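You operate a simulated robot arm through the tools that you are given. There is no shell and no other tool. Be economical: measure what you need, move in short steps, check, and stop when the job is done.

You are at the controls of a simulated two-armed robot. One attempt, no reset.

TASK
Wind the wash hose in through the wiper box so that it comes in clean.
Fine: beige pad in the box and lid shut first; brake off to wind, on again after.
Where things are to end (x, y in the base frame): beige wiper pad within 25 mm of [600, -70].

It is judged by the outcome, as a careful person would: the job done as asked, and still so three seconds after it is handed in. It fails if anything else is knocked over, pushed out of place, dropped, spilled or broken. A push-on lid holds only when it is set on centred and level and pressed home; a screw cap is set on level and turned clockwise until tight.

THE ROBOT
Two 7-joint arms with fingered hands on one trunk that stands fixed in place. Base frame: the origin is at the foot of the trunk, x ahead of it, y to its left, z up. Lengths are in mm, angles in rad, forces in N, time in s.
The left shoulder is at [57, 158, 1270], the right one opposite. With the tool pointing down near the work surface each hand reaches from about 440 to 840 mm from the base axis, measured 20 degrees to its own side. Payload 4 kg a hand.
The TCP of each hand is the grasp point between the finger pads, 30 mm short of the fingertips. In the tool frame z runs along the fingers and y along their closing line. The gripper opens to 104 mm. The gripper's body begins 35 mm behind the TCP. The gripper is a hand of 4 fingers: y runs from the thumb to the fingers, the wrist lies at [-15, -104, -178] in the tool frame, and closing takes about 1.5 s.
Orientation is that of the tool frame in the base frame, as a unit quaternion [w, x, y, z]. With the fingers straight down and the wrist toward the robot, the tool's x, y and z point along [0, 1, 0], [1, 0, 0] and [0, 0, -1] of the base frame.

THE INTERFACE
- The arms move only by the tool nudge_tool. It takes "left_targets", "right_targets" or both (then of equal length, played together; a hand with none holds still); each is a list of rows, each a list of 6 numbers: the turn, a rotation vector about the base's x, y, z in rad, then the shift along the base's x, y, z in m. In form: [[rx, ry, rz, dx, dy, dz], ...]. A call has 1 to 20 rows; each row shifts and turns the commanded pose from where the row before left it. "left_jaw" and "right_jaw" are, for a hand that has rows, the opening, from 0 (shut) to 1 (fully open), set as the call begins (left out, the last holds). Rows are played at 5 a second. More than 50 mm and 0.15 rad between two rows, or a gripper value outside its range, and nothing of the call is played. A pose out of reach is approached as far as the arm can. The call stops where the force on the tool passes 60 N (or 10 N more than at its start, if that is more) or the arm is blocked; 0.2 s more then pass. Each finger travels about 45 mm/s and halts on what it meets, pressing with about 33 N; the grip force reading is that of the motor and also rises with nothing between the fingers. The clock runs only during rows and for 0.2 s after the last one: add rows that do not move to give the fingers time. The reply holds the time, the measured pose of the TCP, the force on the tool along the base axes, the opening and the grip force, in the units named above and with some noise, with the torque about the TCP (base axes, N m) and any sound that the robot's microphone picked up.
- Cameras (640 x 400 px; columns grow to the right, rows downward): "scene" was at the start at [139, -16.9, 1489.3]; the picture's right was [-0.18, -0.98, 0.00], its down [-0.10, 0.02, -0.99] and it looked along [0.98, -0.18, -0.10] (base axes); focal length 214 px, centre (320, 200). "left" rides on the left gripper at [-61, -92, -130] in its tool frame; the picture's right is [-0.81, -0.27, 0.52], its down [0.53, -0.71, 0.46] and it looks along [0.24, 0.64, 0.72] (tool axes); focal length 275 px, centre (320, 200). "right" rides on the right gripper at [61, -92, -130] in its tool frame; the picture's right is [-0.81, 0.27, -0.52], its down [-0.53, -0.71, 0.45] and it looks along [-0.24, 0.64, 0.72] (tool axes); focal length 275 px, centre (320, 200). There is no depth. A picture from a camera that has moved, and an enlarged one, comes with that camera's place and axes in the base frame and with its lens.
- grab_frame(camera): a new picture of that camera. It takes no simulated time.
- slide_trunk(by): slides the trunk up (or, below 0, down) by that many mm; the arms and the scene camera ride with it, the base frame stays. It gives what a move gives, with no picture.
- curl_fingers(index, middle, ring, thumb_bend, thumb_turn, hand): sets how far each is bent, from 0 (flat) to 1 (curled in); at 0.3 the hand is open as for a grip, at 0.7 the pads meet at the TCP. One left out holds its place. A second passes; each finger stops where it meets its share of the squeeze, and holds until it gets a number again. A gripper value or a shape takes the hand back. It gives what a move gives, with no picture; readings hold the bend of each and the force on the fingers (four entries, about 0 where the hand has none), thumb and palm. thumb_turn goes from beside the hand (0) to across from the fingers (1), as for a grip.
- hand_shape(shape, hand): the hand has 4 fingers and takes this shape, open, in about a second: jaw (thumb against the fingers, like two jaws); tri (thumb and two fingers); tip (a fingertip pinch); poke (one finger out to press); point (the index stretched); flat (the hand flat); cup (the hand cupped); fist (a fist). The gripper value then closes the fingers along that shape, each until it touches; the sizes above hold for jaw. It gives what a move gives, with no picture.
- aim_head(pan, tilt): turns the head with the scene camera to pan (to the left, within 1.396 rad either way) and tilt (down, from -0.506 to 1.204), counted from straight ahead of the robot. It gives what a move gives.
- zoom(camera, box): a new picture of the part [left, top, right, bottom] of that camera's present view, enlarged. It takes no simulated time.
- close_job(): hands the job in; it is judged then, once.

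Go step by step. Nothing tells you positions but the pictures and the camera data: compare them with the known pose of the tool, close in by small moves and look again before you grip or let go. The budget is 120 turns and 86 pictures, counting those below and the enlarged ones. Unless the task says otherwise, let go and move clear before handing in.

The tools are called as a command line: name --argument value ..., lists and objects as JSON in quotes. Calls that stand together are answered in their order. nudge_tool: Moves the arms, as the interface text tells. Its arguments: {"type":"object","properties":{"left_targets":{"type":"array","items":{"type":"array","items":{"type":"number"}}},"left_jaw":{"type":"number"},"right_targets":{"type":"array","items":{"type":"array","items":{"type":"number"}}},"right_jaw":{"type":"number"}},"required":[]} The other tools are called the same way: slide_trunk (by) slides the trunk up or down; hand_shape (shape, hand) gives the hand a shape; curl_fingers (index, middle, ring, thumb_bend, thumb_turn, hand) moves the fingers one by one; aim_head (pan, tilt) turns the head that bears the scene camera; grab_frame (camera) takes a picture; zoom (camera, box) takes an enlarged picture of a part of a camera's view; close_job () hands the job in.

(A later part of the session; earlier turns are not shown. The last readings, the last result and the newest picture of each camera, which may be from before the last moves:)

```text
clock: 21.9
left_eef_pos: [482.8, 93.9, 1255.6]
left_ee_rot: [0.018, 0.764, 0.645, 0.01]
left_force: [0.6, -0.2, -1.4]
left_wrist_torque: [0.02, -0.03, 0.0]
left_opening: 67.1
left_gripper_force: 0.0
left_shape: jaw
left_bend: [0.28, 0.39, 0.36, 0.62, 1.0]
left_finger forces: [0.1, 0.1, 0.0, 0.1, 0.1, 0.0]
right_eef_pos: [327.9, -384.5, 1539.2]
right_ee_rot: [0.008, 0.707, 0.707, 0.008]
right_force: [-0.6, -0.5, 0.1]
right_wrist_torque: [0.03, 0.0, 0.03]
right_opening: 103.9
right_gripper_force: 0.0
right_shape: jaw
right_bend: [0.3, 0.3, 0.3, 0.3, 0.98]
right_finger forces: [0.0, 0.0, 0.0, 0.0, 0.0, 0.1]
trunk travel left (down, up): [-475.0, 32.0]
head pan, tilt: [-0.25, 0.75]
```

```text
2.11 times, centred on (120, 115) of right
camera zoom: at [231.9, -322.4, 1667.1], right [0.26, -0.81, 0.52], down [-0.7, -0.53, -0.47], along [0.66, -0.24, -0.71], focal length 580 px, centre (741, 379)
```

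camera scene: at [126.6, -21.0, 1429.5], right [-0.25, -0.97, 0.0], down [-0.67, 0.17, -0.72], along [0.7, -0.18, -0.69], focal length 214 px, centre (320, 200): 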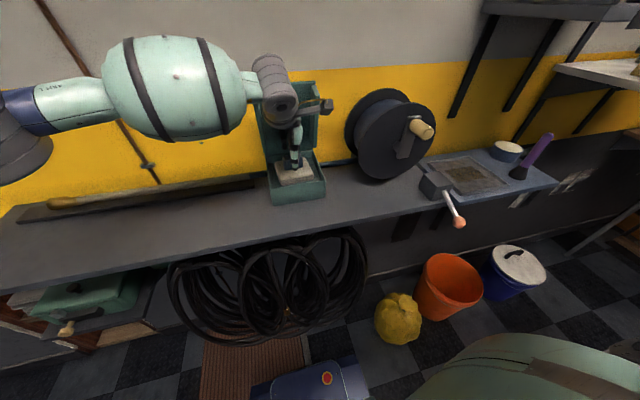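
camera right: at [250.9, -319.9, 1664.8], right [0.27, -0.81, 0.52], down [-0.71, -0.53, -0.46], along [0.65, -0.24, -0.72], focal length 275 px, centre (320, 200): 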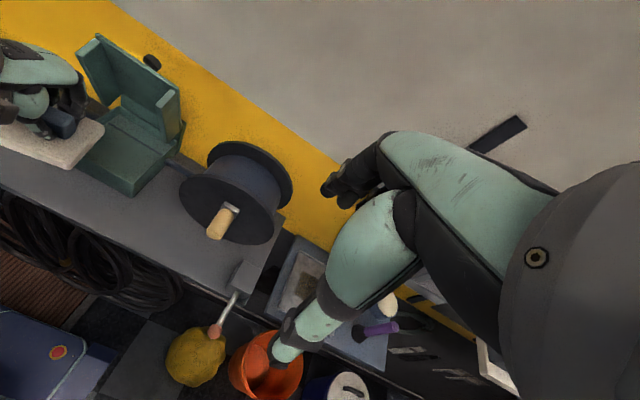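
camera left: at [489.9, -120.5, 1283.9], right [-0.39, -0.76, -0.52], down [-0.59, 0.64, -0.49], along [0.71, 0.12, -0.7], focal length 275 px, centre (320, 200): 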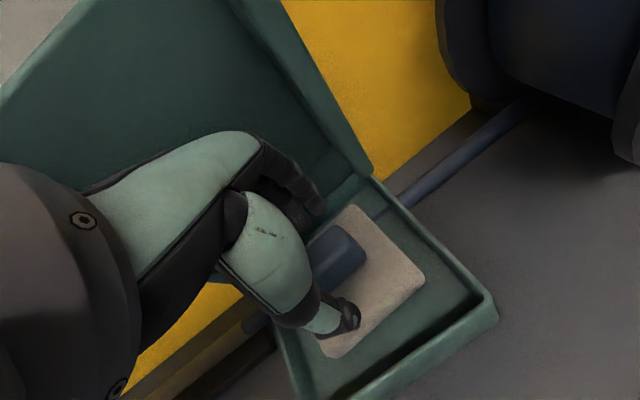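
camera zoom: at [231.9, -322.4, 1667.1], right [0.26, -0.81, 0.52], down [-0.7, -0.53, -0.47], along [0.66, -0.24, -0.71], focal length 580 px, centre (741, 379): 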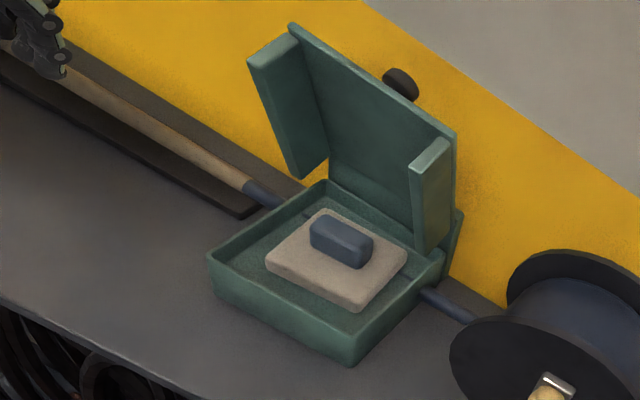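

The pad is flat at about (602, -69), inside tolerance. The lid's top edge is at x≈628, z≈1293 with the wall near x≈700, so I'll bring the left fingers above the lid edge, straddling it beside the knob, and pull it forward.

nudge_tool --left_targets '[[0, 0, 0.085, 0, 0, 0.045], [0, 0, 0.085, 0, 0, 0.045], [0, 0, 0, 0.014, -0.014, 0.01], [0, 0, 0, 0.025, -0.024, 0], [0, 0, 0, 0.025, -0.024, 0], [0, 0, 0, 0.025, -0.024, 0], [0, 0, 0, 0.025, -0.024, 0], [0, 0, 0, 0.02, -0.024, 0], [0, 0, 0, 0, 0, 0]]' --left_jaw 0.65

grab_frame --camera "left"

grab_frame --camera "right"

```text
clock: 23.9
left_eef_pos: [617.2, -40.0, 1354.3]
left_ee_rot: [0.018, 0.707, 0.707, 0.013]
left_force: [-0.3, -0.7, -0.8]
left_wrist_torque: [0.02, -0.02, 0.0]
left_opening: 67.5
left_gripper_force: 0.0
left_shape: jaw
left_bend: [0.28, 0.39, 0.36, 0.62, 1.0]
left_finger forces: [0.1, 0.1, 0.1, 0.0, 0.0, 0.0]
right_eef_pos: [325.8, -382.5, 1539.1]
right_ee_rot: [0.008, 0.707, 0.707, 0.008]
right_force: [0.8, 0.2, -0.4]
right_wrist_torque: [-0.03, 0.0, 0.0]
right_opening: 103.8
right_gripper_force: 0.2
right_shape: jaw
right_bend: [0.3, 0.3, 0.3, 0.3, 0.98]
right_finger forces: [0.1, 0.0, 0.0, 0.1, 0.0, 0.0]
trunk travel left (down, up): [-475.0, 32.0]
head pan, tilt: [-0.25, 0.75]
```

```text
49 pictures are left
camera left: at [518.9, -101.4, 1481.8], right [-0.25, -0.81, -0.52], down [-0.69, 0.53, -0.49], along [0.68, 0.24, -0.7], focal length 275 px, centre (320, 200)
```

left: 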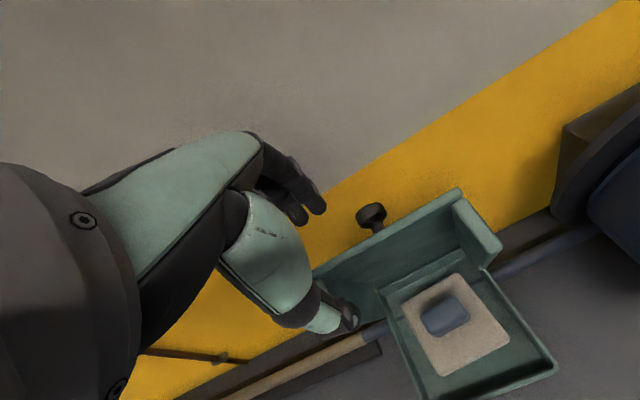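

```text
48 pictures are left
camera right: at [231.3, -320.1, 1667.6], right [0.26, -0.81, 0.52], down [-0.7, -0.53, -0.47], along [0.66, -0.24, -0.71], focal length 275 px, centre (320, 200)
```

right: 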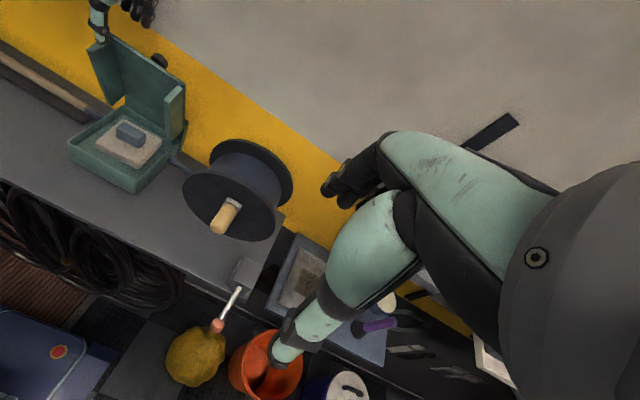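

The fingers (x≈660–670) clear the back of the lid and the thumb (x≈577) clears its front. I'll go down 50 mm to hook behind it.

nudge_tool --left_targets '[[0, 0, 0, 0, 0, -0.015], [0, 0, 0, 0, 0, -0.015], [0, 0, 0, 0, 0, -0.015], [0, 0, 0, 0, 0, -0.01], [0, 0, 0, 0, 0, 0]]'

grab_frame --camera "left"

```text
clock: 25.1
left_eef_pos: [615.9, -39.7, 1299.3]
left_ee_rot: [0.018, 0.707, 0.707, 0.012]
left_force: [0.4, -0.4, 0.3]
left_wrist_torque: [0.0, 0.0, -0.01]
left_opening: 67.2
left_gripper_force: 0.1
left_shape: jaw
left_bend: [0.28, 0.39, 0.36, 0.62, 1.0]
left_finger forces: [0.1, 0.1, 0.0, 0.1, 0.0, 0.0]
right_eef_pos: [327.2, -383.0, 1539.5]
right_ee_rot: [0.008, 0.708, 0.707, 0.007]
right_force: [0.1, 0.4, -0.6]
right_wrist_torque: [0.0, 0.01, 0.02]
right_opening: 103.8
right_gripper_force: 0.1
right_shape: jaw
right_bend: [0.3, 0.3, 0.3, 0.3, 0.98]
right_finger forces: [0.0, 0.0, 0.0, 0.0, 0.0, 0.0]
trunk travel left (down, up): [-475.0, 32.0]
head pan, tilt: [-0.25, 0.75]
```

```text
47 pictures are left
camera left: at [519.1, -101.6, 1426.3], right [-0.25, -0.81, -0.52], down [-0.69, 0.53, -0.49], along [0.68, 0.24, -0.7], focal length 275 px, centre (320, 200)
```

left: 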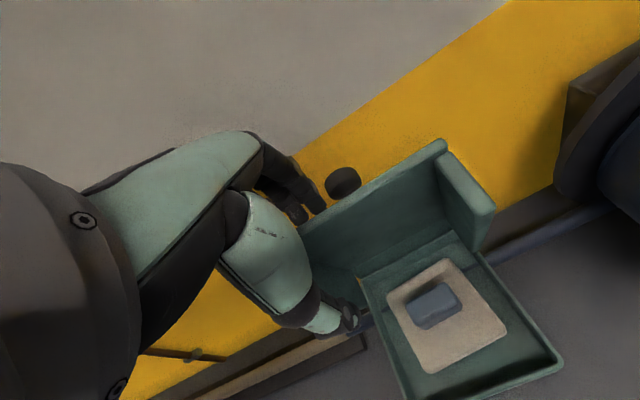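

The fingertips are only just level with the lid edge. I'll go 25 mm lower, then pull toward the robot.

nudge_tool --left_targets '[[0, 0, 0, 0, 0, -0.013], [0, 0, 0, 0, 0, -0.012], [0, 0, 0, -0.015, 0, 0], [0, 0, 0, -0.015, 0, 0], [0, 0, 0, 0, 0, 0]]'

grab_frame --camera "left"

```text
clock: 26.3
left_eef_pos: [586.4, -40.8, 1274.2]
left_ee_rot: [0.017, 0.706, 0.707, 0.012]
left_force: [-0.2, 0.4, -0.3]
left_wrist_torque: [0.0, 0.0, 0.02]
left_opening: 67.6
left_gripper_force: 0.0
left_shape: jaw
left_bend: [0.28, 0.39, 0.36, 0.62, 1.0]
left_finger forces: [0.0, 0.1, 0.0, 0.0, 0.0, 0.0]
right_eef_pos: [327.5, -382.3, 1539.3]
right_ee_rot: [0.008, 0.707, 0.708, 0.008]
right_force: [-0.6, -0.5, 0.2]
right_wrist_torque: [0.01, 0.02, 0.01]
right_opening: 104.1
right_gripper_force: 0.0
right_shape: jaw
right_bend: [0.3, 0.3, 0.3, 0.3, 0.98]
right_finger forces: [0.0, 0.0, 0.0, 0.1, 0.0, 0.0]
trunk travel left (down, up): [-475.0, 32.0]
head pan, tilt: [-0.25, 0.75]
```

```text
46 pictures are left
camera left: at [489.3, -101.6, 1401.1], right [-0.25, -0.81, -0.52], down [-0.69, 0.53, -0.49], along [0.67, 0.24, -0.7], focal length 275 px, centre (320, 200)
```

left: 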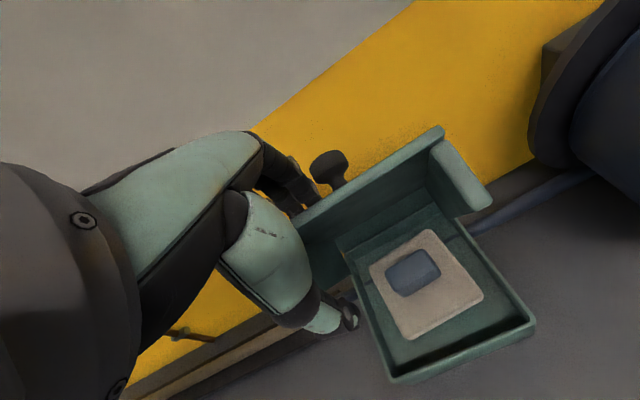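

The lid is following without resistance. I'll pull further forward and slightly down.

nudge_tool --left_targets '[[0, 0, 0, -0.015, 0, -0.004], [0, 0, 0, -0.015, 0, -0.006], [0, 0, 0, -0.015, 0, -0.008], [0, 0, 0, -0.012, 0, -0.008], [0, 0, 0, 0, 0, 0]]'

grab_frame --camera "left"

zoom --camera "right" --box '[20, 0, 220, 210]'

```text
clock: 27.5
left_eef_pos: [528.3, -40.2, 1248.6]
left_ee_rot: [0.018, 0.706, 0.707, 0.013]
left_force: [0.9, -0.2, -0.7]
left_wrist_torque: [0.01, -0.05, 0.01]
left_opening: 67.5
left_gripper_force: 0.1
left_shape: jaw
left_bend: [0.28, 0.39, 0.36, 0.62, 1.0]
left_finger forces: [0.1, 0.1, 0.0, 0.0, 0.1, 0.0]
right_eef_pos: [327.2, -382.7, 1539.7]
right_ee_rot: [0.008, 0.707, 0.707, 0.008]
right_force: [0.0, -0.3, 0.0]
right_wrist_torque: [0.01, 0.02, 0.01]
right_opening: 104.2
right_gripper_force: 0.2
right_shape: jaw
right_bend: [0.3, 0.3, 0.3, 0.3, 0.98]
right_finger forces: [0.1, 0.0, 0.0, 0.0, 0.1, 0.0]
trunk travel left (down, up): [-475.0, 32.0]
head pan, tilt: [-0.25, 0.75]
```

```text
45 pictures are left
camera left: at [431.8, -101.7, 1374.9], right [-0.25, -0.81, -0.52], down [-0.69, 0.53, -0.49], along [0.68, 0.24, -0.7], focal length 275 px, centre (320, 200)
```

left: 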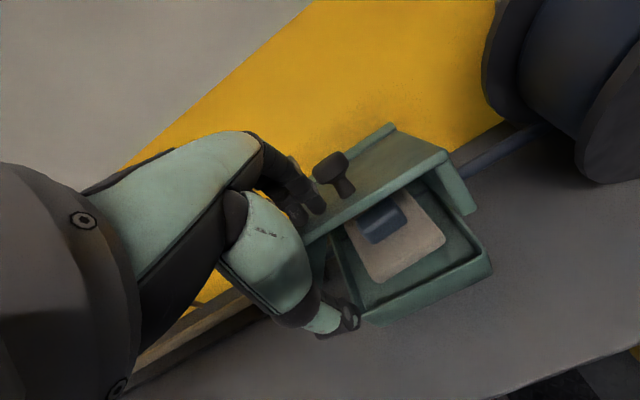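

```text
1.90 times, centred on (120, 105) of right
camera zoom: at [231.9, -321.2, 1667.3], right [0.26, -0.81, 0.52], down [-0.7, -0.53, -0.47], along [0.66, -0.24, -0.71], focal length 524 px, centre (701, 381)
```

zoom: 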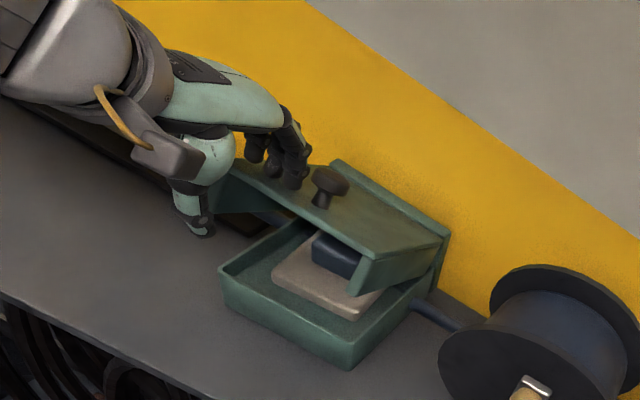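

The lid is down to roughly 45°. I'll continue down and slightly back, keeping the thumb in front of the box.

nudge_tool --left_targets '[[0, 0, 0, -0.01, 0, -0.012], [0, 0, 0, -0.008, 0, -0.014], [0, 0, 0, -0.004, 0, -0.015], [0, 0, 0, 0, 0, 0]]'

zoom --camera "right" --box '[20, 0, 220, 210]'

```text
clock: 28.5
left_eef_pos: [506.9, -40.2, 1207.9]
left_ee_rot: [0.018, 0.707, 0.707, 0.013]
left_force: [-0.2, -0.1, 0.2]
left_wrist_torque: [0.0, 0.0, -0.01]
left_opening: 67.8
left_gripper_force: 0.2
left_shape: jaw
left_bend: [0.28, 0.39, 0.36, 0.62, 1.0]
left_finger forces: [0.1, 0.0, 0.0, 0.0, 0.0, 0.0]
right_eef_pos: [328.8, -384.0, 1538.5]
right_ee_rot: [0.008, 0.707, 0.707, 0.008]
right_force: [-0.4, -0.4, -0.1]
right_wrist_torque: [0.0, -0.01, -0.03]
right_opening: 104.0
right_gripper_force: 0.1
right_shape: jaw
right_bend: [0.3, 0.3, 0.3, 0.3, 0.98]
right_finger forces: [0.1, 0.1, 0.0, 0.0, 0.0, 0.0]
trunk travel left (down, up): [-475.0, 32.0]
head pan, tilt: [-0.25, 0.75]
```

```text
1.90 times, centred on (120, 105) of right
camera zoom: at [232.0, -321.1, 1667.3], right [0.26, -0.81, 0.52], down [-0.7, -0.53, -0.47], along [0.66, -0.24, -0.71], focal length 524 px, centre (701, 381)
```

zoom: 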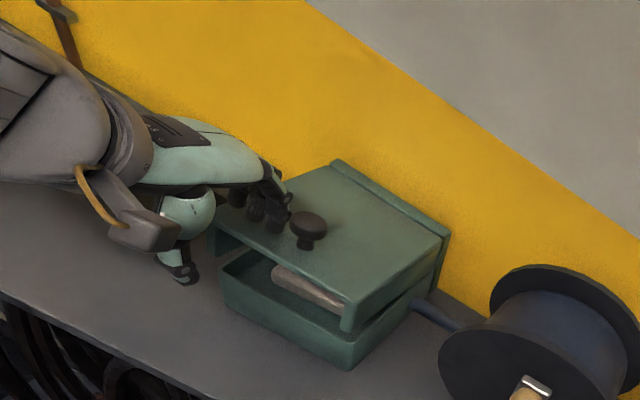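

The lid is nearly shut, with the fingers on its top and the thumb in front. I'll press straight down.

nudge_tool --left_targets '[[0, 0, 0, 0, 0, -0.012], [0, 0, 0, 0, 0, -0.012], [0, 0, 0, 0, 0, -0.012], [0, 0, 0, 0, 0, 0]]'

zoom --camera "right" --box '[20, 0, 220, 210]'

```text
clock: 29.5
left_eef_pos: [505.3, -40.2, 1177.7]
left_ee_rot: [0.025, 0.706, 0.707, 0.016]
left_force: [-3.6, 3.3, 40.2]
left_wrist_torque: [0.04, -1.85, 0.11]
left_opening: 68.2
left_gripper_force: 0.2
left_shape: jaw
left_bend: [0.26, 0.35, 0.36, 0.62, 1.0]
left_finger forces: [25.1, 15.9, 0.0, 0.0, 0.1, 0.1]
right_eef_pos: [321.9, -382.2, 1541.6]
right_ee_rot: [0.011, 0.707, 0.707, 0.009]
right_force: [-0.4, -0.1, 0.4]
right_wrist_torque: [-0.01, -0.01, -0.01]
right_opening: 104.0
right_gripper_force: 0.0
right_shape: jaw
right_bend: [0.3, 0.3, 0.3, 0.3, 0.98]
right_finger forces: [0.1, 0.1, 0.0, 0.0, 0.0, 0.1]
trunk travel left (down, up): [-475.0, 32.0]
head pan, tilt: [-0.25, 0.75]
```

```text
1.90 times, centred on (120, 105) of right
camera zoom: at [226.2, -320.6, 1668.6], right [0.26, -0.81, 0.53], down [-0.7, -0.53, -0.47], along [0.66, -0.24, -0.71], focal length 524 px, centre (701, 381)
```

zoom: 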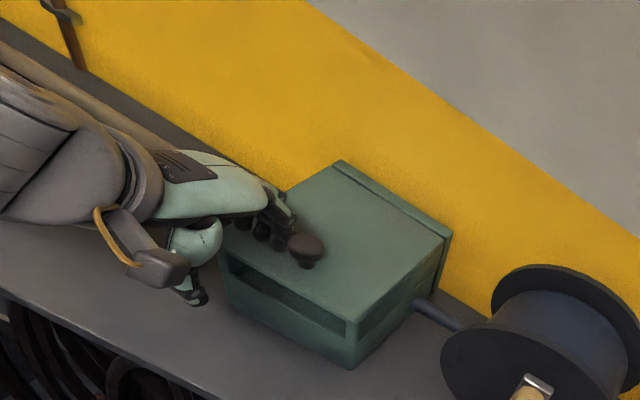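

The lid appears shut, cheeks down on the walls, under 40 N. I'll raise the hand clear and check that it stays.

nudge_tool --left_targets '[[0, 0, 0, -0.005, 0, 0.02], [0, 0, 0, -0.01, 0, 0.03], [0, 0, 0, -0.02, 0.02, 0.035], [0, 0, 0, -0.02, 0.04, 0.02], [0, 0, 0, -0.02, 0.045, 0], [0, 0, 0, 0, 0.048, 0], [0, 0, 0, 0, 0, 0]]'

zoom --camera "right" --box '[20, 0, 220, 210]'

zoom --camera "scene" --box '[230, 70, 480, 240]'

```text
clock: 31.1
left_eef_pos: [432.2, 112.2, 1276.0]
left_ee_rot: [0.017, 0.707, 0.707, 0.013]
left_force: [0.0, -0.1, 0.6]
left_wrist_torque: [0.0, 0.04, -0.02]
left_opening: 67.5
left_gripper_force: 0.1
left_shape: jaw
left_bend: [0.28, 0.39, 0.36, 0.62, 1.0]
left_finger forces: [0.1, 0.0, 0.0, 0.0, 0.0, 0.0]
right_eef_pos: [328.3, -384.3, 1538.3]
right_ee_rot: [0.008, 0.707, 0.708, 0.008]
right_force: [-0.1, -0.2, -0.1]
right_wrist_torque: [0.02, -0.04, 0.0]
right_opening: 104.0
right_gripper_force: 0.1
right_shape: jaw
right_bend: [0.3, 0.3, 0.3, 0.3, 0.98]
right_finger forces: [0.0, 0.1, 0.0, 0.0, 0.0, 0.0]
trunk travel left (down, up): [-475.0, 32.0]
head pan, tilt: [-0.25, 0.75]
```

```text
1.90 times, centred on (120, 105) of right
camera zoom: at [232.7, -322.3, 1667.0], right [0.26, -0.81, 0.52], down [-0.7, -0.53, -0.47], along [0.66, -0.24, -0.71], focal length 524 px, centre (701, 381)
```

zoom: 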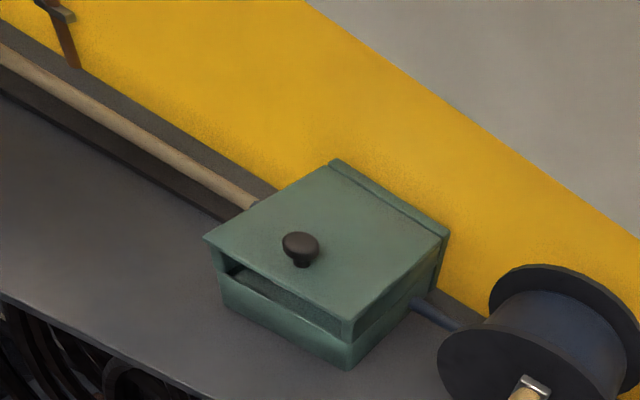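

```text
2.35 times, centred on (355, 155) of scene
camera zoom: at [128.8, -22.0, 1429.3], right [-0.25, -0.97, 0.0], down [-0.67, 0.17, -0.72], along [0.7, -0.18, -0.69], focal length 505 px, centre (238, 306)
```

zoom: 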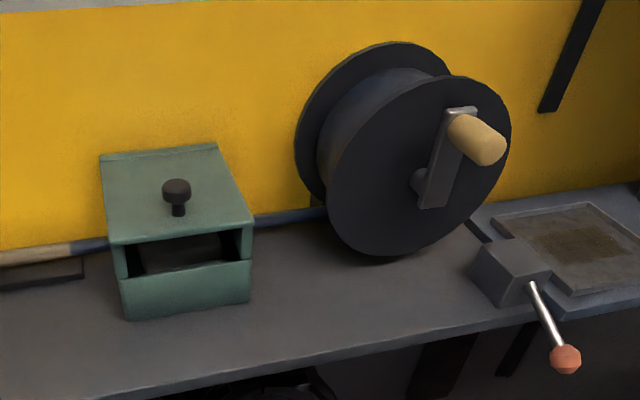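

The lid is shut and stays. Next is the brake: the lever with the red ball is near (360, -415), pivoting at a block around (445, -420). I'll take closer looks.

zoom --camera "scene" --box '[400, 130, 500, 240]'

zoom --camera "right" --box '[170, 130, 310, 350]'

```text
3.64 times, centred on (450, 185) of scene
camera zoom: at [128.8, -22.0, 1429.3], right [-0.25, -0.97, 0.0], down [-0.67, 0.17, -0.72], along [0.7, -0.18, -0.69], focal length 780 px, centre (-153, 254)
```

zoom: 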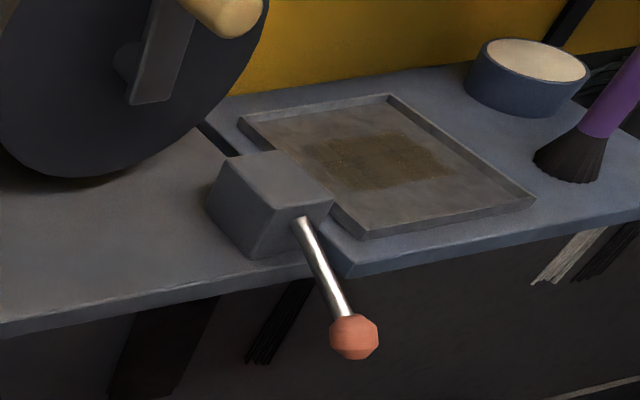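

```text
1.82 times, centred on (240, 240) of right
camera zoom: at [232.7, -322.3, 1667.0], right [0.26, -0.81, 0.52], down [-0.7, -0.53, -0.47], along [0.66, -0.24, -0.71], focal length 500 px, centre (466, 127)
```

zoom: 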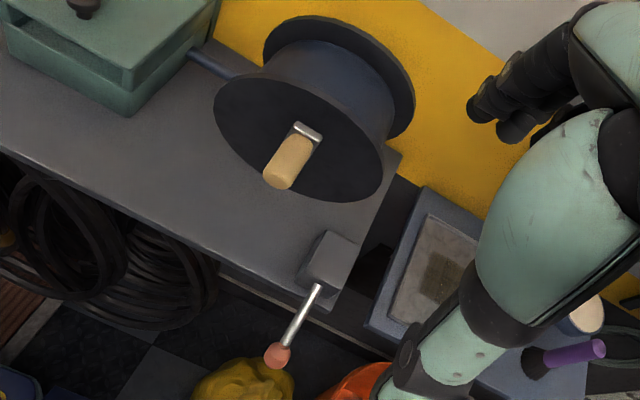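

The lever runs straight toward the robot from its pivot at (438, -421, 1080) to the ball at about (365, -420, 1046), sloping down. I'll turn the right hand -90° about z so it can pinch the ball across y, and lower it partway. I'll also turn the head to watch.

nudge_tool --right_targets '[[0, 0, -0.143, 0.003, -0.003, -0.02], [0, 0, -0.143, 0.003, -0.003, -0.02], [0, 0, -0.143, 0.003, -0.003, -0.02], [0, 0, -0.143, 0.003, -0.003, -0.025], [0, 0, -0.143, 0.003, -0.003, -0.03], [0, 0, -0.143, 0.003, -0.003, -0.03], [0, 0, -0.143, 0.003, -0.003, -0.03], [0, 0, -0.143, 0.003, -0.003, -0.03], [0, 0, -0.143, 0.003, -0.003, -0.03], [0, 0, -0.143, 0.003, -0.003, -0.03], [0, 0, -0.141, 0.003, -0.003, -0.03], [0, 0, 0, 0, 0, 0]]' --right_jaw 0.7

aim_head --pan -0.6 --tilt 0.75

grab_frame --camera "scene"

grab_frame --camera "right"

```text
clock: 33.7
left_eef_pos: [430.8, 112.9, 1275.5]
left_ee_rot: [0.018, 0.707, 0.707, 0.013]
left_force: [-0.1, -0.3, -0.8]
left_wrist_torque: [-0.01, 0.02, 0.01]
left_opening: 67.4
left_gripper_force: 0.0
left_shape: jaw
left_bend: [0.28, 0.39, 0.36, 0.62, 1.0]
left_finger forces: [0.0, 0.0, 0.0, 0.0, 0.0, 0.1]
right_eef_pos: [361.2, -415.1, 1243.9]
right_ee_rot: [0.012, 1.0, -0.001, -0.002]
right_force: [0.6, 0.6, 0.7]
right_wrist_torque: [0.02, -0.03, 0.02]
right_opening: 73.3
right_gripper_force: 0.0
right_shape: jaw
right_bend: [0.27, 0.37, 0.34, 0.58, 0.99]
right_finger forces: [0.1, 0.1, 0.0, 0.0, 0.0, 0.0]
trunk travel left (down, up): [-475.0, 32.0]
head pan, tilt: [-0.25, 0.75]
```

```text
clock: 34.5
left_eef_pos: [432.6, 113.0, 1275.1]
left_ee_rot: [0.018, 0.707, 0.707, 0.013]
left_force: [0.0, 0.5, 0.3]
left_wrist_torque: [0.0, 0.01, -0.01]
left_opening: 67.4
left_gripper_force: 0.1
left_shape: jaw
left_bend: [0.28, 0.39, 0.36, 0.62, 1.0]
left_finger forces: [0.1, 0.1, 0.0, 0.0, 0.0, 0.0]
right_eef_pos: [360.7, -416.2, 1244.8]
right_ee_rot: [0.012, 1.0, 0.0, -0.001]
right_force: [-0.1, -0.8, 0.6]
right_wrist_torque: [0.0, 0.0, 0.0]
right_opening: 73.1
right_gripper_force: 0.1
right_shape: jaw
right_bend: [0.27, 0.37, 0.34, 0.58, 0.99]
right_finger forces: [0.0, 0.1, 0.1, 0.0, 0.0, 0.1]
trunk travel left (down, up): [-475.0, 32.0]
head pan, tilt: [-0.6, 0.75]
```

```text
37 pictures are left
camera scene: at [116.1, -47.3, 1429.6], right [-0.56, -0.83, 0.01], down [-0.57, 0.38, -0.72], along [0.59, -0.41, -0.69], focal length 214 px, centre (320, 200)
```

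scene: 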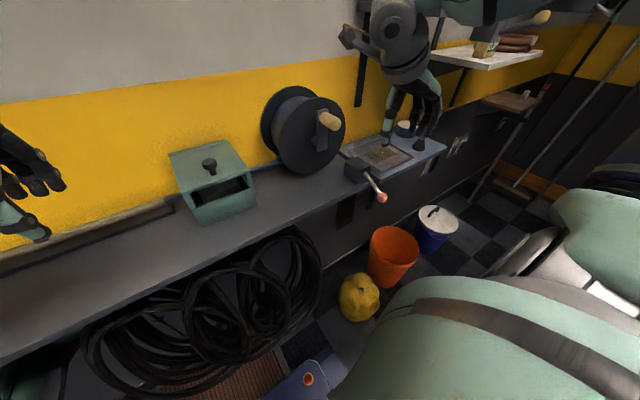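

```text
36 pictures are left
camera right: at [421.4, -320.1, 1372.5], right [-0.81, -0.26, 0.52], down [-0.53, 0.7, -0.47], along [-0.24, -0.66, -0.71], focal length 275 px, centre (320, 200)
```

right: 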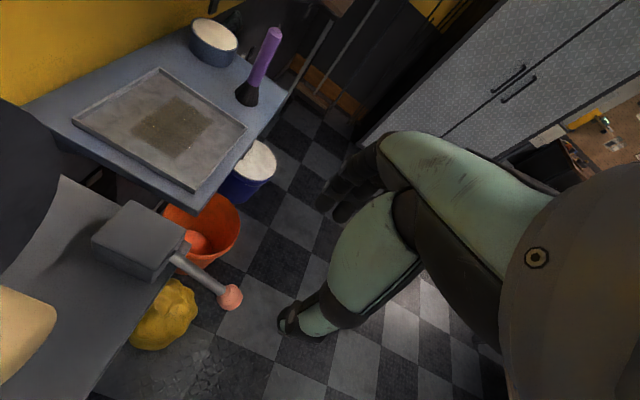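

The ball is confirmed at about (367, -421, 1046), clear of the bench edge. I'll descend with the open hand around it.

nudge_tool --right_targets '[[0, 0, 0, 0.002, -0.002, -0.035], [0, 0, 0, 0.002, -0.002, -0.035], [0, 0, 0, 0.001, -0.001, -0.035], [0, 0, 0, 0.001, 0, -0.03], [0, 0, 0, 0, 0, 0]]'

grab_frame --camera "right"

zoom --camera "scene" --box '[300, 100, 460, 220]'

```text
clock: 35.8
left_eef_pos: [430.6, 112.6, 1274.9]
left_ee_rot: [0.017, 0.706, 0.707, 0.013]
left_force: [-0.4, 0.5, 0.3]
left_wrist_torque: [0.01, 0.0, -0.03]
left_opening: 67.6
left_gripper_force: 0.1
left_shape: jaw
left_bend: [0.28, 0.39, 0.36, 0.62, 1.0]
left_finger forces: [0.0, 0.1, 0.0, 0.0, 0.0, 0.1]
right_eef_pos: [366.8, -419.4, 1110.4]
right_ee_rot: [0.013, 1.0, -0.001, 0.001]
right_force: [-0.2, -0.3, 0.4]
right_wrist_torque: [-0.03, 0.01, -0.01]
right_opening: 72.9
right_gripper_force: 0.1
right_shape: jaw
right_bend: [0.27, 0.37, 0.34, 0.58, 0.99]
right_finger forces: [0.0, 0.0, 0.0, 0.1, 0.0, 0.0]
trunk travel left (down, up): [-475.0, 32.0]
head pan, tilt: [-0.6, 0.75]
```

```text
35 pictures are left
camera right: at [426.9, -324.3, 1237.1], right [-0.81, -0.26, 0.52], down [-0.53, 0.7, -0.47], along [-0.24, -0.66, -0.71], focal length 275 px, centre (320, 200)
```

right: 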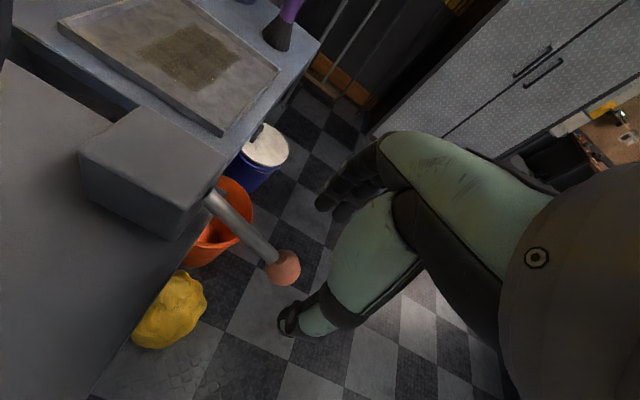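

```text
3.33 times, centred on (380, 160) of scene
camera zoom: at [116.3, -47.1, 1429.6], right [-0.56, -0.83, 0.01], down [-0.57, 0.39, -0.72], along [0.59, -0.41, -0.69], focal length 715 px, centre (120, 333)
```

zoom: 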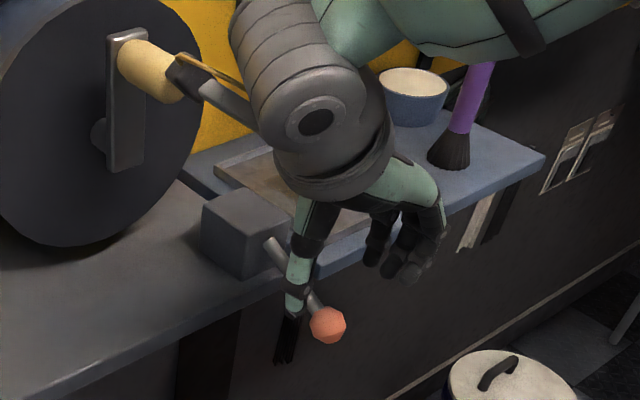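

The right wrist camera would pass close to the reel's crank knob, so I'll turn the hand back by 0.45 rad to gain clearance, then go down around the ball.

nudge_tool --right_targets '[[0, 0, 0.15, 0, 0, 0], [0, 0, 0.15, 0, 0, 0], [0, 0, 0.15, 0, 0, 0], [0, 0, 0, 0.001, -0.001, -0.02], [0, 0, 0, 0.001, -0.001, -0.02], [0, 0, 0, 0, 0, -0.015], [0, 0, 0, 0, 0, 0]]'

grab_frame --camera "right"

zoom --camera "scene" --box '[300, 100, 460, 220]'

```text
clock: 37.4
left_eef_pos: [430.0, 114.0, 1276.1]
left_ee_rot: [0.018, 0.706, 0.707, 0.013]
left_force: [-0.8, 0.3, -0.5]
left_wrist_torque: [-0.02, 0.01, 0.02]
left_opening: 67.6
left_gripper_force: 0.0
left_shape: jaw
left_bend: [0.28, 0.39, 0.36, 0.62, 1.0]
left_finger forces: [0.0, 0.0, 0.0, 0.1, 0.1, 0.0]
right_eef_pos: [367.9, -421.6, 1053.2]
right_ee_rot: [0.011, 0.975, 0.224, 0.002]
right_force: [0.2, 0.9, 0.2]
right_wrist_torque: [0.04, -0.01, 0.0]
right_opening: 73.1
right_gripper_force: 0.0
right_shape: jaw
right_bend: [0.27, 0.37, 0.34, 0.58, 0.99]
right_finger forces: [0.1, 0.0, 0.0, 0.0, 0.0, 0.1]
trunk travel left (down, up): [-475.0, 32.0]
head pan, tilt: [-0.6, 0.75]
```

```text
33 pictures are left
camera right: at [381.8, -309.6, 1181.5], right [-0.61, -0.59, 0.52], down [-0.79, 0.4, -0.47], along [0.07, -0.7, -0.71], focal length 275 px, centre (320, 200)
```

right: 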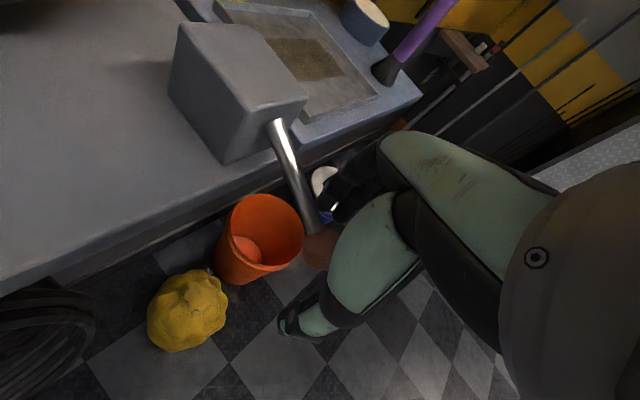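

```text
3.33 times, centred on (380, 160) of scene
camera zoom: at [116.4, -47.1, 1429.5], right [-0.56, -0.83, 0.01], down [-0.57, 0.39, -0.72], along [0.59, -0.41, -0.69], focal length 715 px, centre (120, 333)
```

zoom: 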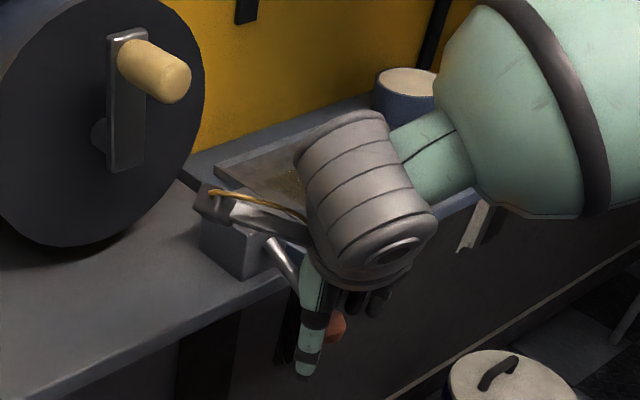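

The ball sits right at the grasp point. Closing.

nudge_tool --right_targets '[[0, 0, 0, 0, 0, 0], [0, 0, 0, 0, 0, 0], [0, 0, 0, 0, 0, 0], [0, 0, 0, 0, 0, 0], [0, 0, 0, 0, 0, 0], [0, 0, 0, 0, 0, 0], [0, 0, 0, 0, 0, 0], [0, 0, 0, 0, 0, 0]]' --right_jaw 0

```text
clock: 39.1
left_eef_pos: [430.8, 113.0, 1274.3]
left_ee_rot: [0.018, 0.707, 0.707, 0.013]
left_force: [0.4, -0.3, -0.5]
left_wrist_torque: [0.02, 0.01, 0.01]
left_opening: 67.8
left_gripper_force: 0.0
left_shape: jaw
left_bend: [0.28, 0.39, 0.36, 0.62, 1.0]
left_finger forces: [0.0, 0.1, 0.0, 0.0, 0.0, 0.0]
right_eef_pos: [365.2, -422.0, 1052.5]
right_ee_rot: [0.012, 0.975, 0.223, 0.002]
right_force: [-5.3, 4.3, -3.0]
right_wrist_torque: [0.1, 0.17, -0.03]
right_opening: 17.2
right_gripper_force: 33.5
right_shape: jaw
right_bend: [0.73, 0.61, 0.66, 0.75, 1.0]
right_finger forces: [13.8, 7.7, 0.0, 0.0, 27.1, 0.1]
trunk travel left (down, up): [-475.0, 32.0]
head pan, tilt: [-0.6, 0.75]
```

The ball is held. I'll lift along the lever's arc about its pivot.

nudge_tool --right_targets '[[0, 0, 0, -0.002, 0, 0.0065], [0, 0, 0, -0.002, 0, 0.0065], [0, 0, 0, -0.001, 0, 0.007], [0, 0, 0, -0.001, 0, 0.0065], [0, 0, 0, 0, 0, 0.0065], [0, 0, 0, 0.001, 0, 0.007], [0, 0, 0, 0, 0, 0]]'

grab_frame --camera "right"

```text
clock: 40.8
left_eef_pos: [431.7, 114.5, 1275.7]
left_ee_rot: [0.018, 0.706, 0.708, 0.013]
left_force: [0.4, -0.6, 0.6]
left_wrist_torque: [-0.04, -0.05, 0.01]
left_opening: 67.5
left_gripper_force: 0.1
left_shape: jaw
left_bend: [0.28, 0.39, 0.36, 0.62, 1.0]
left_finger forces: [0.0, 0.1, 0.0, 0.0, 0.1, 0.0]
right_eef_pos: [365.2, -420.1, 1094.4]
right_ee_rot: [0.012, 0.975, 0.223, 0.003]
right_force: [-0.5, 5.4, 0.2]
right_wrist_torque: [0.0, 0.04, -0.12]
right_opening: 14.8
right_gripper_force: 33.0
right_shape: jaw
right_bend: [0.74, 0.73, 0.66, 0.81, 1.0]
right_finger forces: [2.0, 0.0, 0.0, 0.1, 5.6, 0.0]
trunk travel left (down, up): [-475.0, 32.0]
head pan, tilt: [-0.6, 0.75]
```

```text
31 pictures are left
camera right: at [378.2, -307.6, 1222.3], right [-0.61, -0.59, 0.52], down [-0.79, 0.4, -0.47], along [0.07, -0.7, -0.71], focal length 275 px, centre (320, 200)
```

right: 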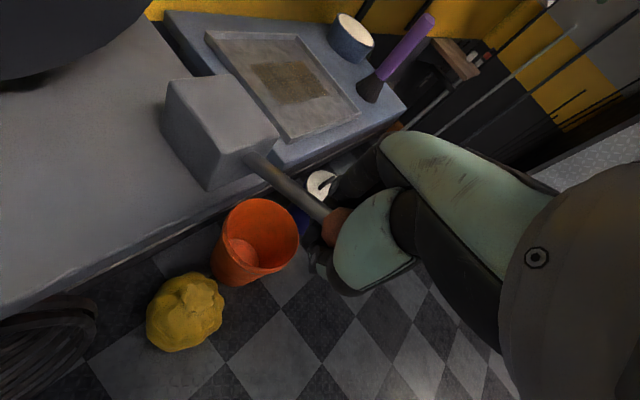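

The lever has come up: its ball is now at about z 1104, so it may have gone to its other position. I'll open the hand and look.

nudge_tool --right_targets '[[0, 0, 0, 0, 0, 0], [0, 0, 0, 0, 0, 0], [0, 0, 0, 0, 0, 0], [0, 0, 0, 0, 0, 0], [0, 0, 0, 0, 0, 0], [0, 0, 0, 0, 0, 0], [0, 0, 0, 0, 0, 0]]' --right_jaw 0.7

grab_frame --camera "right"

```text
clock: 42.4
left_eef_pos: [431.8, 111.8, 1276.0]
left_ee_rot: [0.017, 0.706, 0.708, 0.013]
left_force: [1.1, -0.1, -0.3]
left_wrist_torque: [-0.02, 0.0, 0.01]
left_opening: 67.5
left_gripper_force: 0.0
left_shape: jaw
left_bend: [0.28, 0.39, 0.36, 0.62, 1.0]
left_finger forces: [0.0, 0.1, 0.1, 0.0, 0.0, 0.1]
right_eef_pos: [363.8, -420.9, 1093.4]
right_ee_rot: [0.011, 0.975, 0.224, 0.001]
right_force: [0.1, -0.5, 0.1]
right_wrist_torque: [0.01, -0.02, 0.0]
right_opening: 72.5
right_gripper_force: 0.1
right_shape: jaw
right_bend: [0.27, 0.37, 0.34, 0.58, 0.99]
right_finger forces: [0.0, 0.0, 0.0, 0.0, 0.0, 0.0]
trunk travel left (down, up): [-475.0, 32.0]
head pan, tilt: [-0.6, 0.75]
```

```text
30 pictures are left
camera right: at [377.8, -308.5, 1221.7], right [-0.61, -0.59, 0.52], down [-0.79, 0.4, -0.47], along [0.07, -0.7, -0.71], focal length 275 px, centre (320, 200)
```

right: 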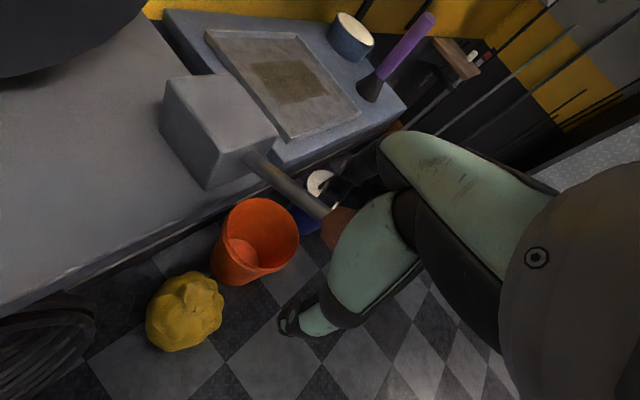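

The lever holds in the raised position. I'll re-grip and lift gently to see if that's the end stop.

nudge_tool --right_targets '[[0, 0, 0, 0.004, 0, 0.009]]'

nudge_tool --right_targets '[[0, 0, 0, 0, 0, 0], [0, 0, 0, 0, 0, 0], [0, 0, 0, 0, 0, 0], [0, 0, 0, 0, 0, 0], [0, 0, 0, 0, 0, 0], [0, 0, 0, 0, 0, 0], [0, 0, 0, 0, 0, 0], [0, 0, 0, 0, 0, 0], [0, 0, 0, 0.001, 0, 0.005], [0, 0, 0, 0.001, 0, 0.005], [0, 0, 0, 0, 0, 0]]' --right_jaw 0

```text
clock: 42.8
left_eef_pos: [431.4, 112.9, 1275.4]
left_ee_rot: [0.018, 0.706, 0.708, 0.013]
left_force: [-0.3, 0.5, -0.4]
left_wrist_torque: [0.02, 0.0, -0.03]
left_opening: 67.7
left_gripper_force: 0.1
left_shape: jaw
left_bend: [0.28, 0.39, 0.36, 0.62, 1.0]
left_finger forces: [0.0, 0.0, 0.0, 0.0, 0.0, 0.0]
right_eef_pos: [368.4, -420.8, 1102.3]
right_ee_rot: [0.011, 0.975, 0.224, 0.003]
right_force: [-0.8, 0.9, 0.7]
right_wrist_torque: [-0.01, -0.01, -0.01]
right_opening: 72.4
right_gripper_force: 0.1
right_shape: jaw
right_bend: [0.27, 0.37, 0.34, 0.58, 0.99]
right_finger forces: [0.0, 0.0, 0.1, 0.0, 0.0, 0.0]
trunk travel left (down, up): [-475.0, 32.0]
head pan, tilt: [-0.6, 0.75]
```

```text
clock: 45.1
left_eef_pos: [433.6, 112.3, 1274.5]
left_ee_rot: [0.017, 0.706, 0.708, 0.013]
left_force: [0.0, -1.0, 0.3]
left_wrist_torque: [0.0, 0.01, 0.02]
left_opening: 67.3
left_gripper_force: 0.1
left_shape: jaw
left_bend: [0.28, 0.39, 0.36, 0.62, 1.0]
left_finger forces: [0.0, 0.1, 0.1, 0.0, 0.0, 0.0]
right_eef_pos: [370.0, -420.1, 1109.4]
right_ee_rot: [0.008, 0.975, 0.224, -0.002]
right_force: [-4.5, 11.2, -31.1]
right_wrist_torque: [0.07, 0.15, -0.09]
right_opening: 10.3
right_gripper_force: 33.4
right_shape: jaw
right_bend: [0.74, 0.71, 0.7, 0.79, 1.0]
right_finger forces: [8.3, 5.4, 0.0, 0.0, 32.7, 0.0]
trunk travel left (down, up): [-475.0, 32.0]
head pan, tilt: [-0.6, 0.75]
```

It meets a firm stop, so the lever is fully up (brake presumed off). I'll open, rise clear, then turn and tilt the hand so it can pinch the crank knob, which I place along x from 448 to 502 at (y -319, z 1237).

nudge_tool --right_targets '[[0, 0, 0, 0, 0, -0.005], [0, 0, 0, 0, 0, 0], [0, 0, 0, 0, 0, 0], [0, 0, 0, 0, 0, 0], [0, 0, 0, 0, 0, 0], [0, 0, 0, 0, 0, 0], [0, 0, 0, 0, 0, 0.03], [0, 0, 0, 0, 0, 0.04], [0, 0, 0, 0, 0, 0.045], [0, 0, 0, 0, 0, 0.045], [0, 0, 0, 0, 0, 0.045], [0, 0, 0, 0, 0, 0.02], [0, 0, 0, 0, 0, 0]]' --right_jaw 0.7

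nudge_tool --right_targets '[[0, 0, -0.15, 0.01, 0.01, 0], [0, 0, -0.15, 0.01, 0.01, 0], [0, 0, -0.15, 0.01, 0.01, 0], [0, -0.13, 0, 0.01, 0.015, 0], [0, -0.13, 0, 0.01, 0.015, 0], [0, -0.13, 0, 0.01, 0.015, 0], [0, -0.13, 0, 0.01, 0.015, 0], [0, 0, 0, 0, 0, 0]]'

grab_frame --camera "right"

grab_frame --camera "scene"

```text
clock: 48.0
left_eef_pos: [431.5, 112.6, 1274.7]
left_ee_rot: [0.018, 0.706, 0.708, 0.013]
left_force: [0.0, 0.4, 0.6]
left_wrist_torque: [0.0, 0.01, 0.02]
left_opening: 67.1
left_gripper_force: 0.1
left_shape: jaw
left_bend: [0.28, 0.39, 0.36, 0.62, 1.0]
left_finger forces: [0.1, 0.0, 0.0, 0.0, 0.0, 0.0]
right_eef_pos: [370.6, -424.5, 1333.2]
right_ee_rot: [0.012, 0.975, 0.223, 0.002]
right_force: [-0.2, -0.1, -0.8]
right_wrist_torque: [-0.01, 0.0, 0.02]
right_opening: 72.7
right_gripper_force: 0.0
right_shape: jaw
right_bend: [0.27, 0.37, 0.34, 0.58, 0.99]
right_finger forces: [0.0, 0.0, 0.0, 0.0, 0.0, 0.0]
trunk travel left (down, up): [-475.0, 32.0]
head pan, tilt: [-0.6, 0.75]
```

```text
clock: 49.8
left_eef_pos: [431.2, 113.0, 1275.4]
left_ee_rot: [0.017, 0.707, 0.707, 0.014]
left_force: [0.3, 0.7, 0.7]
left_wrist_torque: [-0.02, 0.02, -0.03]
left_opening: 67.4
left_gripper_force: 0.0
left_shape: jaw
left_bend: [0.28, 0.39, 0.36, 0.62, 1.0]
left_finger forces: [0.1, 0.0, 0.0, 0.1, 0.1, 0.1]
right_eef_pos: [439.8, -332.9, 1333.4]
right_ee_rot: [0.011, 0.966, -0.003, 0.258]
right_force: [0.1, 0.4, 0.5]
right_wrist_torque: [-0.04, 0.02, 0.04]
right_opening: 72.4
right_gripper_force: 0.0
right_shape: jaw
right_bend: [0.27, 0.37, 0.34, 0.58, 0.99]
right_finger forces: [0.0, 0.0, 0.0, 0.0, 0.1, 0.1]
trunk travel left (down, up): [-475.0, 32.0]
head pan, tilt: [-0.6, 0.75]
```

```text
29 pictures are left
camera right: at [427.9, -238.0, 1474.5], right [-0.96, -0.26, 0.05], down [-0.23, 0.7, -0.68], along [0.14, -0.66, -0.74], focal length 275 px, centre (320, 200)
```

right: 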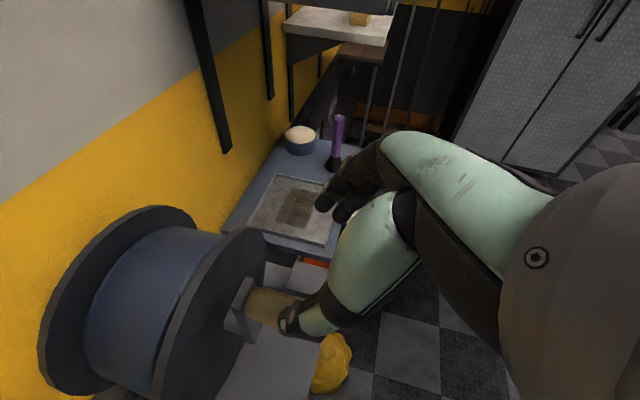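

```text
28 pictures are left
camera scene: at [116.1, -47.6, 1429.5], right [-0.56, -0.83, 0.01], down [-0.57, 0.39, -0.72], along [0.59, -0.41, -0.69], focal length 214 px, centre (320, 200)
```

scene: 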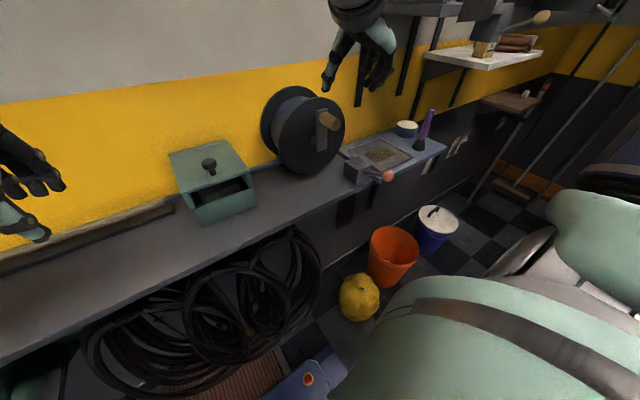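

The geometry matches. Centring over the knob and descending.

nudge_tool --right_targets '[[0, 0, 0, 0.008, 0.007, 0], [0, 0, 0, 0.008, 0.007, 0], [0, 0, 0, 0, 0, -0.025], [0, 0, 0, 0, 0, -0.025], [0, 0, 0, 0, 0, -0.025], [0, 0, 0, 0, 0, -0.018], [0, 0, 0, 0, 0, 0]]'

grab_frame --camera "right"

zoom --camera "scene" --box '[240, 60, 400, 180]'

```text
clock: 51.4
left_eef_pos: [431.8, 112.9, 1276.7]
left_ee_rot: [0.018, 0.706, 0.707, 0.013]
left_force: [-0.5, -1.0, 0.0]
left_wrist_torque: [0.02, -0.03, 0.01]
left_opening: 67.4
left_gripper_force: 0.1
left_shape: jaw
left_bend: [0.28, 0.39, 0.36, 0.62, 1.0]
left_finger forces: [0.0, 0.0, 0.0, 0.1, 0.1, 0.1]
right_eef_pos: [455.2, -318.7, 1238.9]
right_ee_rot: [0.012, 0.966, -0.004, 0.257]
right_force: [0.6, 0.8, -0.4]
right_wrist_torque: [0.0, 0.04, 0.0]
right_opening: 72.5
right_gripper_force: 0.1
right_shape: jaw
right_bend: [0.27, 0.37, 0.34, 0.58, 0.99]
right_finger forces: [0.0, 0.1, 0.1, 0.0, 0.0, 0.0]
trunk travel left (down, up): [-475.0, 32.0]
head pan, tilt: [-0.6, 0.75]
```

```text
27 pictures are left
camera right: at [443.9, -224.0, 1380.7], right [-0.96, -0.26, 0.05], down [-0.23, 0.7, -0.68], along [0.14, -0.66, -0.74], focal length 275 px, centre (320, 200)
```

right: 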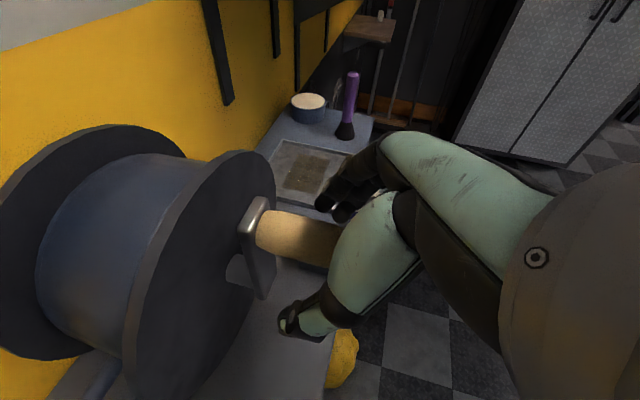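

```text
3.33 times, centred on (320, 120) of scene
camera zoom: at [116.3, -47.2, 1429.6], right [-0.56, -0.83, 0.01], down [-0.57, 0.39, -0.72], along [0.59, -0.41, -0.69], focal length 715 px, centre (320, 467)
```

zoom: 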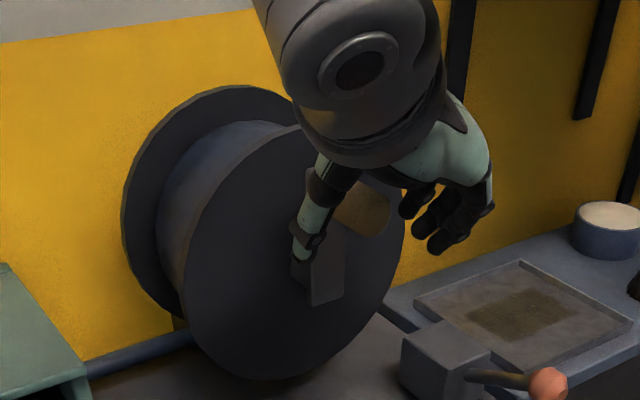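

The knob lies at the grasp point. Closing on it.

nudge_tool --right_targets '[[0, 0, 0, 0.003, 0, 0], [0, 0, 0, 0, 0, 0], [0, 0, 0, 0, 0, 0], [0, 0, 0, 0, 0, 0], [0, 0, 0, 0, 0, 0], [0, 0, 0, 0, 0, 0], [0, 0, 0, 0, 0, 0], [0, 0, 0, 0, 0, 0]]' --right_jaw 0

```text
clock: 53.1
left_eef_pos: [432.9, 113.3, 1273.8]
left_ee_rot: [0.017, 0.706, 0.708, 0.012]
left_force: [0.4, 0.2, -0.3]
left_wrist_torque: [0.01, -0.02, 0.0]
left_opening: 67.9
left_gripper_force: 0.0
left_shape: jaw
left_bend: [0.28, 0.39, 0.36, 0.62, 1.0]
left_finger forces: [0.0, 0.0, 0.1, 0.0, 0.0, 0.0]
right_eef_pos: [459.0, -320.4, 1236.9]
right_ee_rot: [0.011, 0.967, -0.004, 0.255]
right_force: [-0.7, 1.7, -18.9]
right_wrist_torque: [-0.01, 0.11, -0.07]
right_opening: 11.5
right_gripper_force: 33.4
right_shape: jaw
right_bend: [0.73, 0.7, 0.7, 0.76, 1.0]
right_finger forces: [17.2, 8.6, 0.0, 0.1, 28.1, 0.0]
trunk travel left (down, up): [-475.0, 32.0]
head pan, tilt: [-0.6, 0.75]
```

There's an 18.9 N downward reaction and the opening is small, so the fingers may be pinching below the knob's middle. I'll look.

zoom --camera "right" --box '[200, 150, 400, 350]'

```text
2.00 times, centred on (300, 250) of right
camera zoom: at [448.8, -224.8, 1379.2], right [-0.96, -0.26, 0.06], down [-0.23, 0.7, -0.67], along [0.14, -0.66, -0.74], focal length 551 px, centre (360, 100)
```

zoom: 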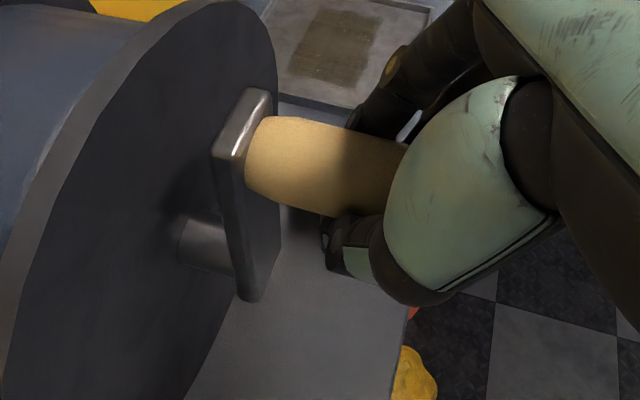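

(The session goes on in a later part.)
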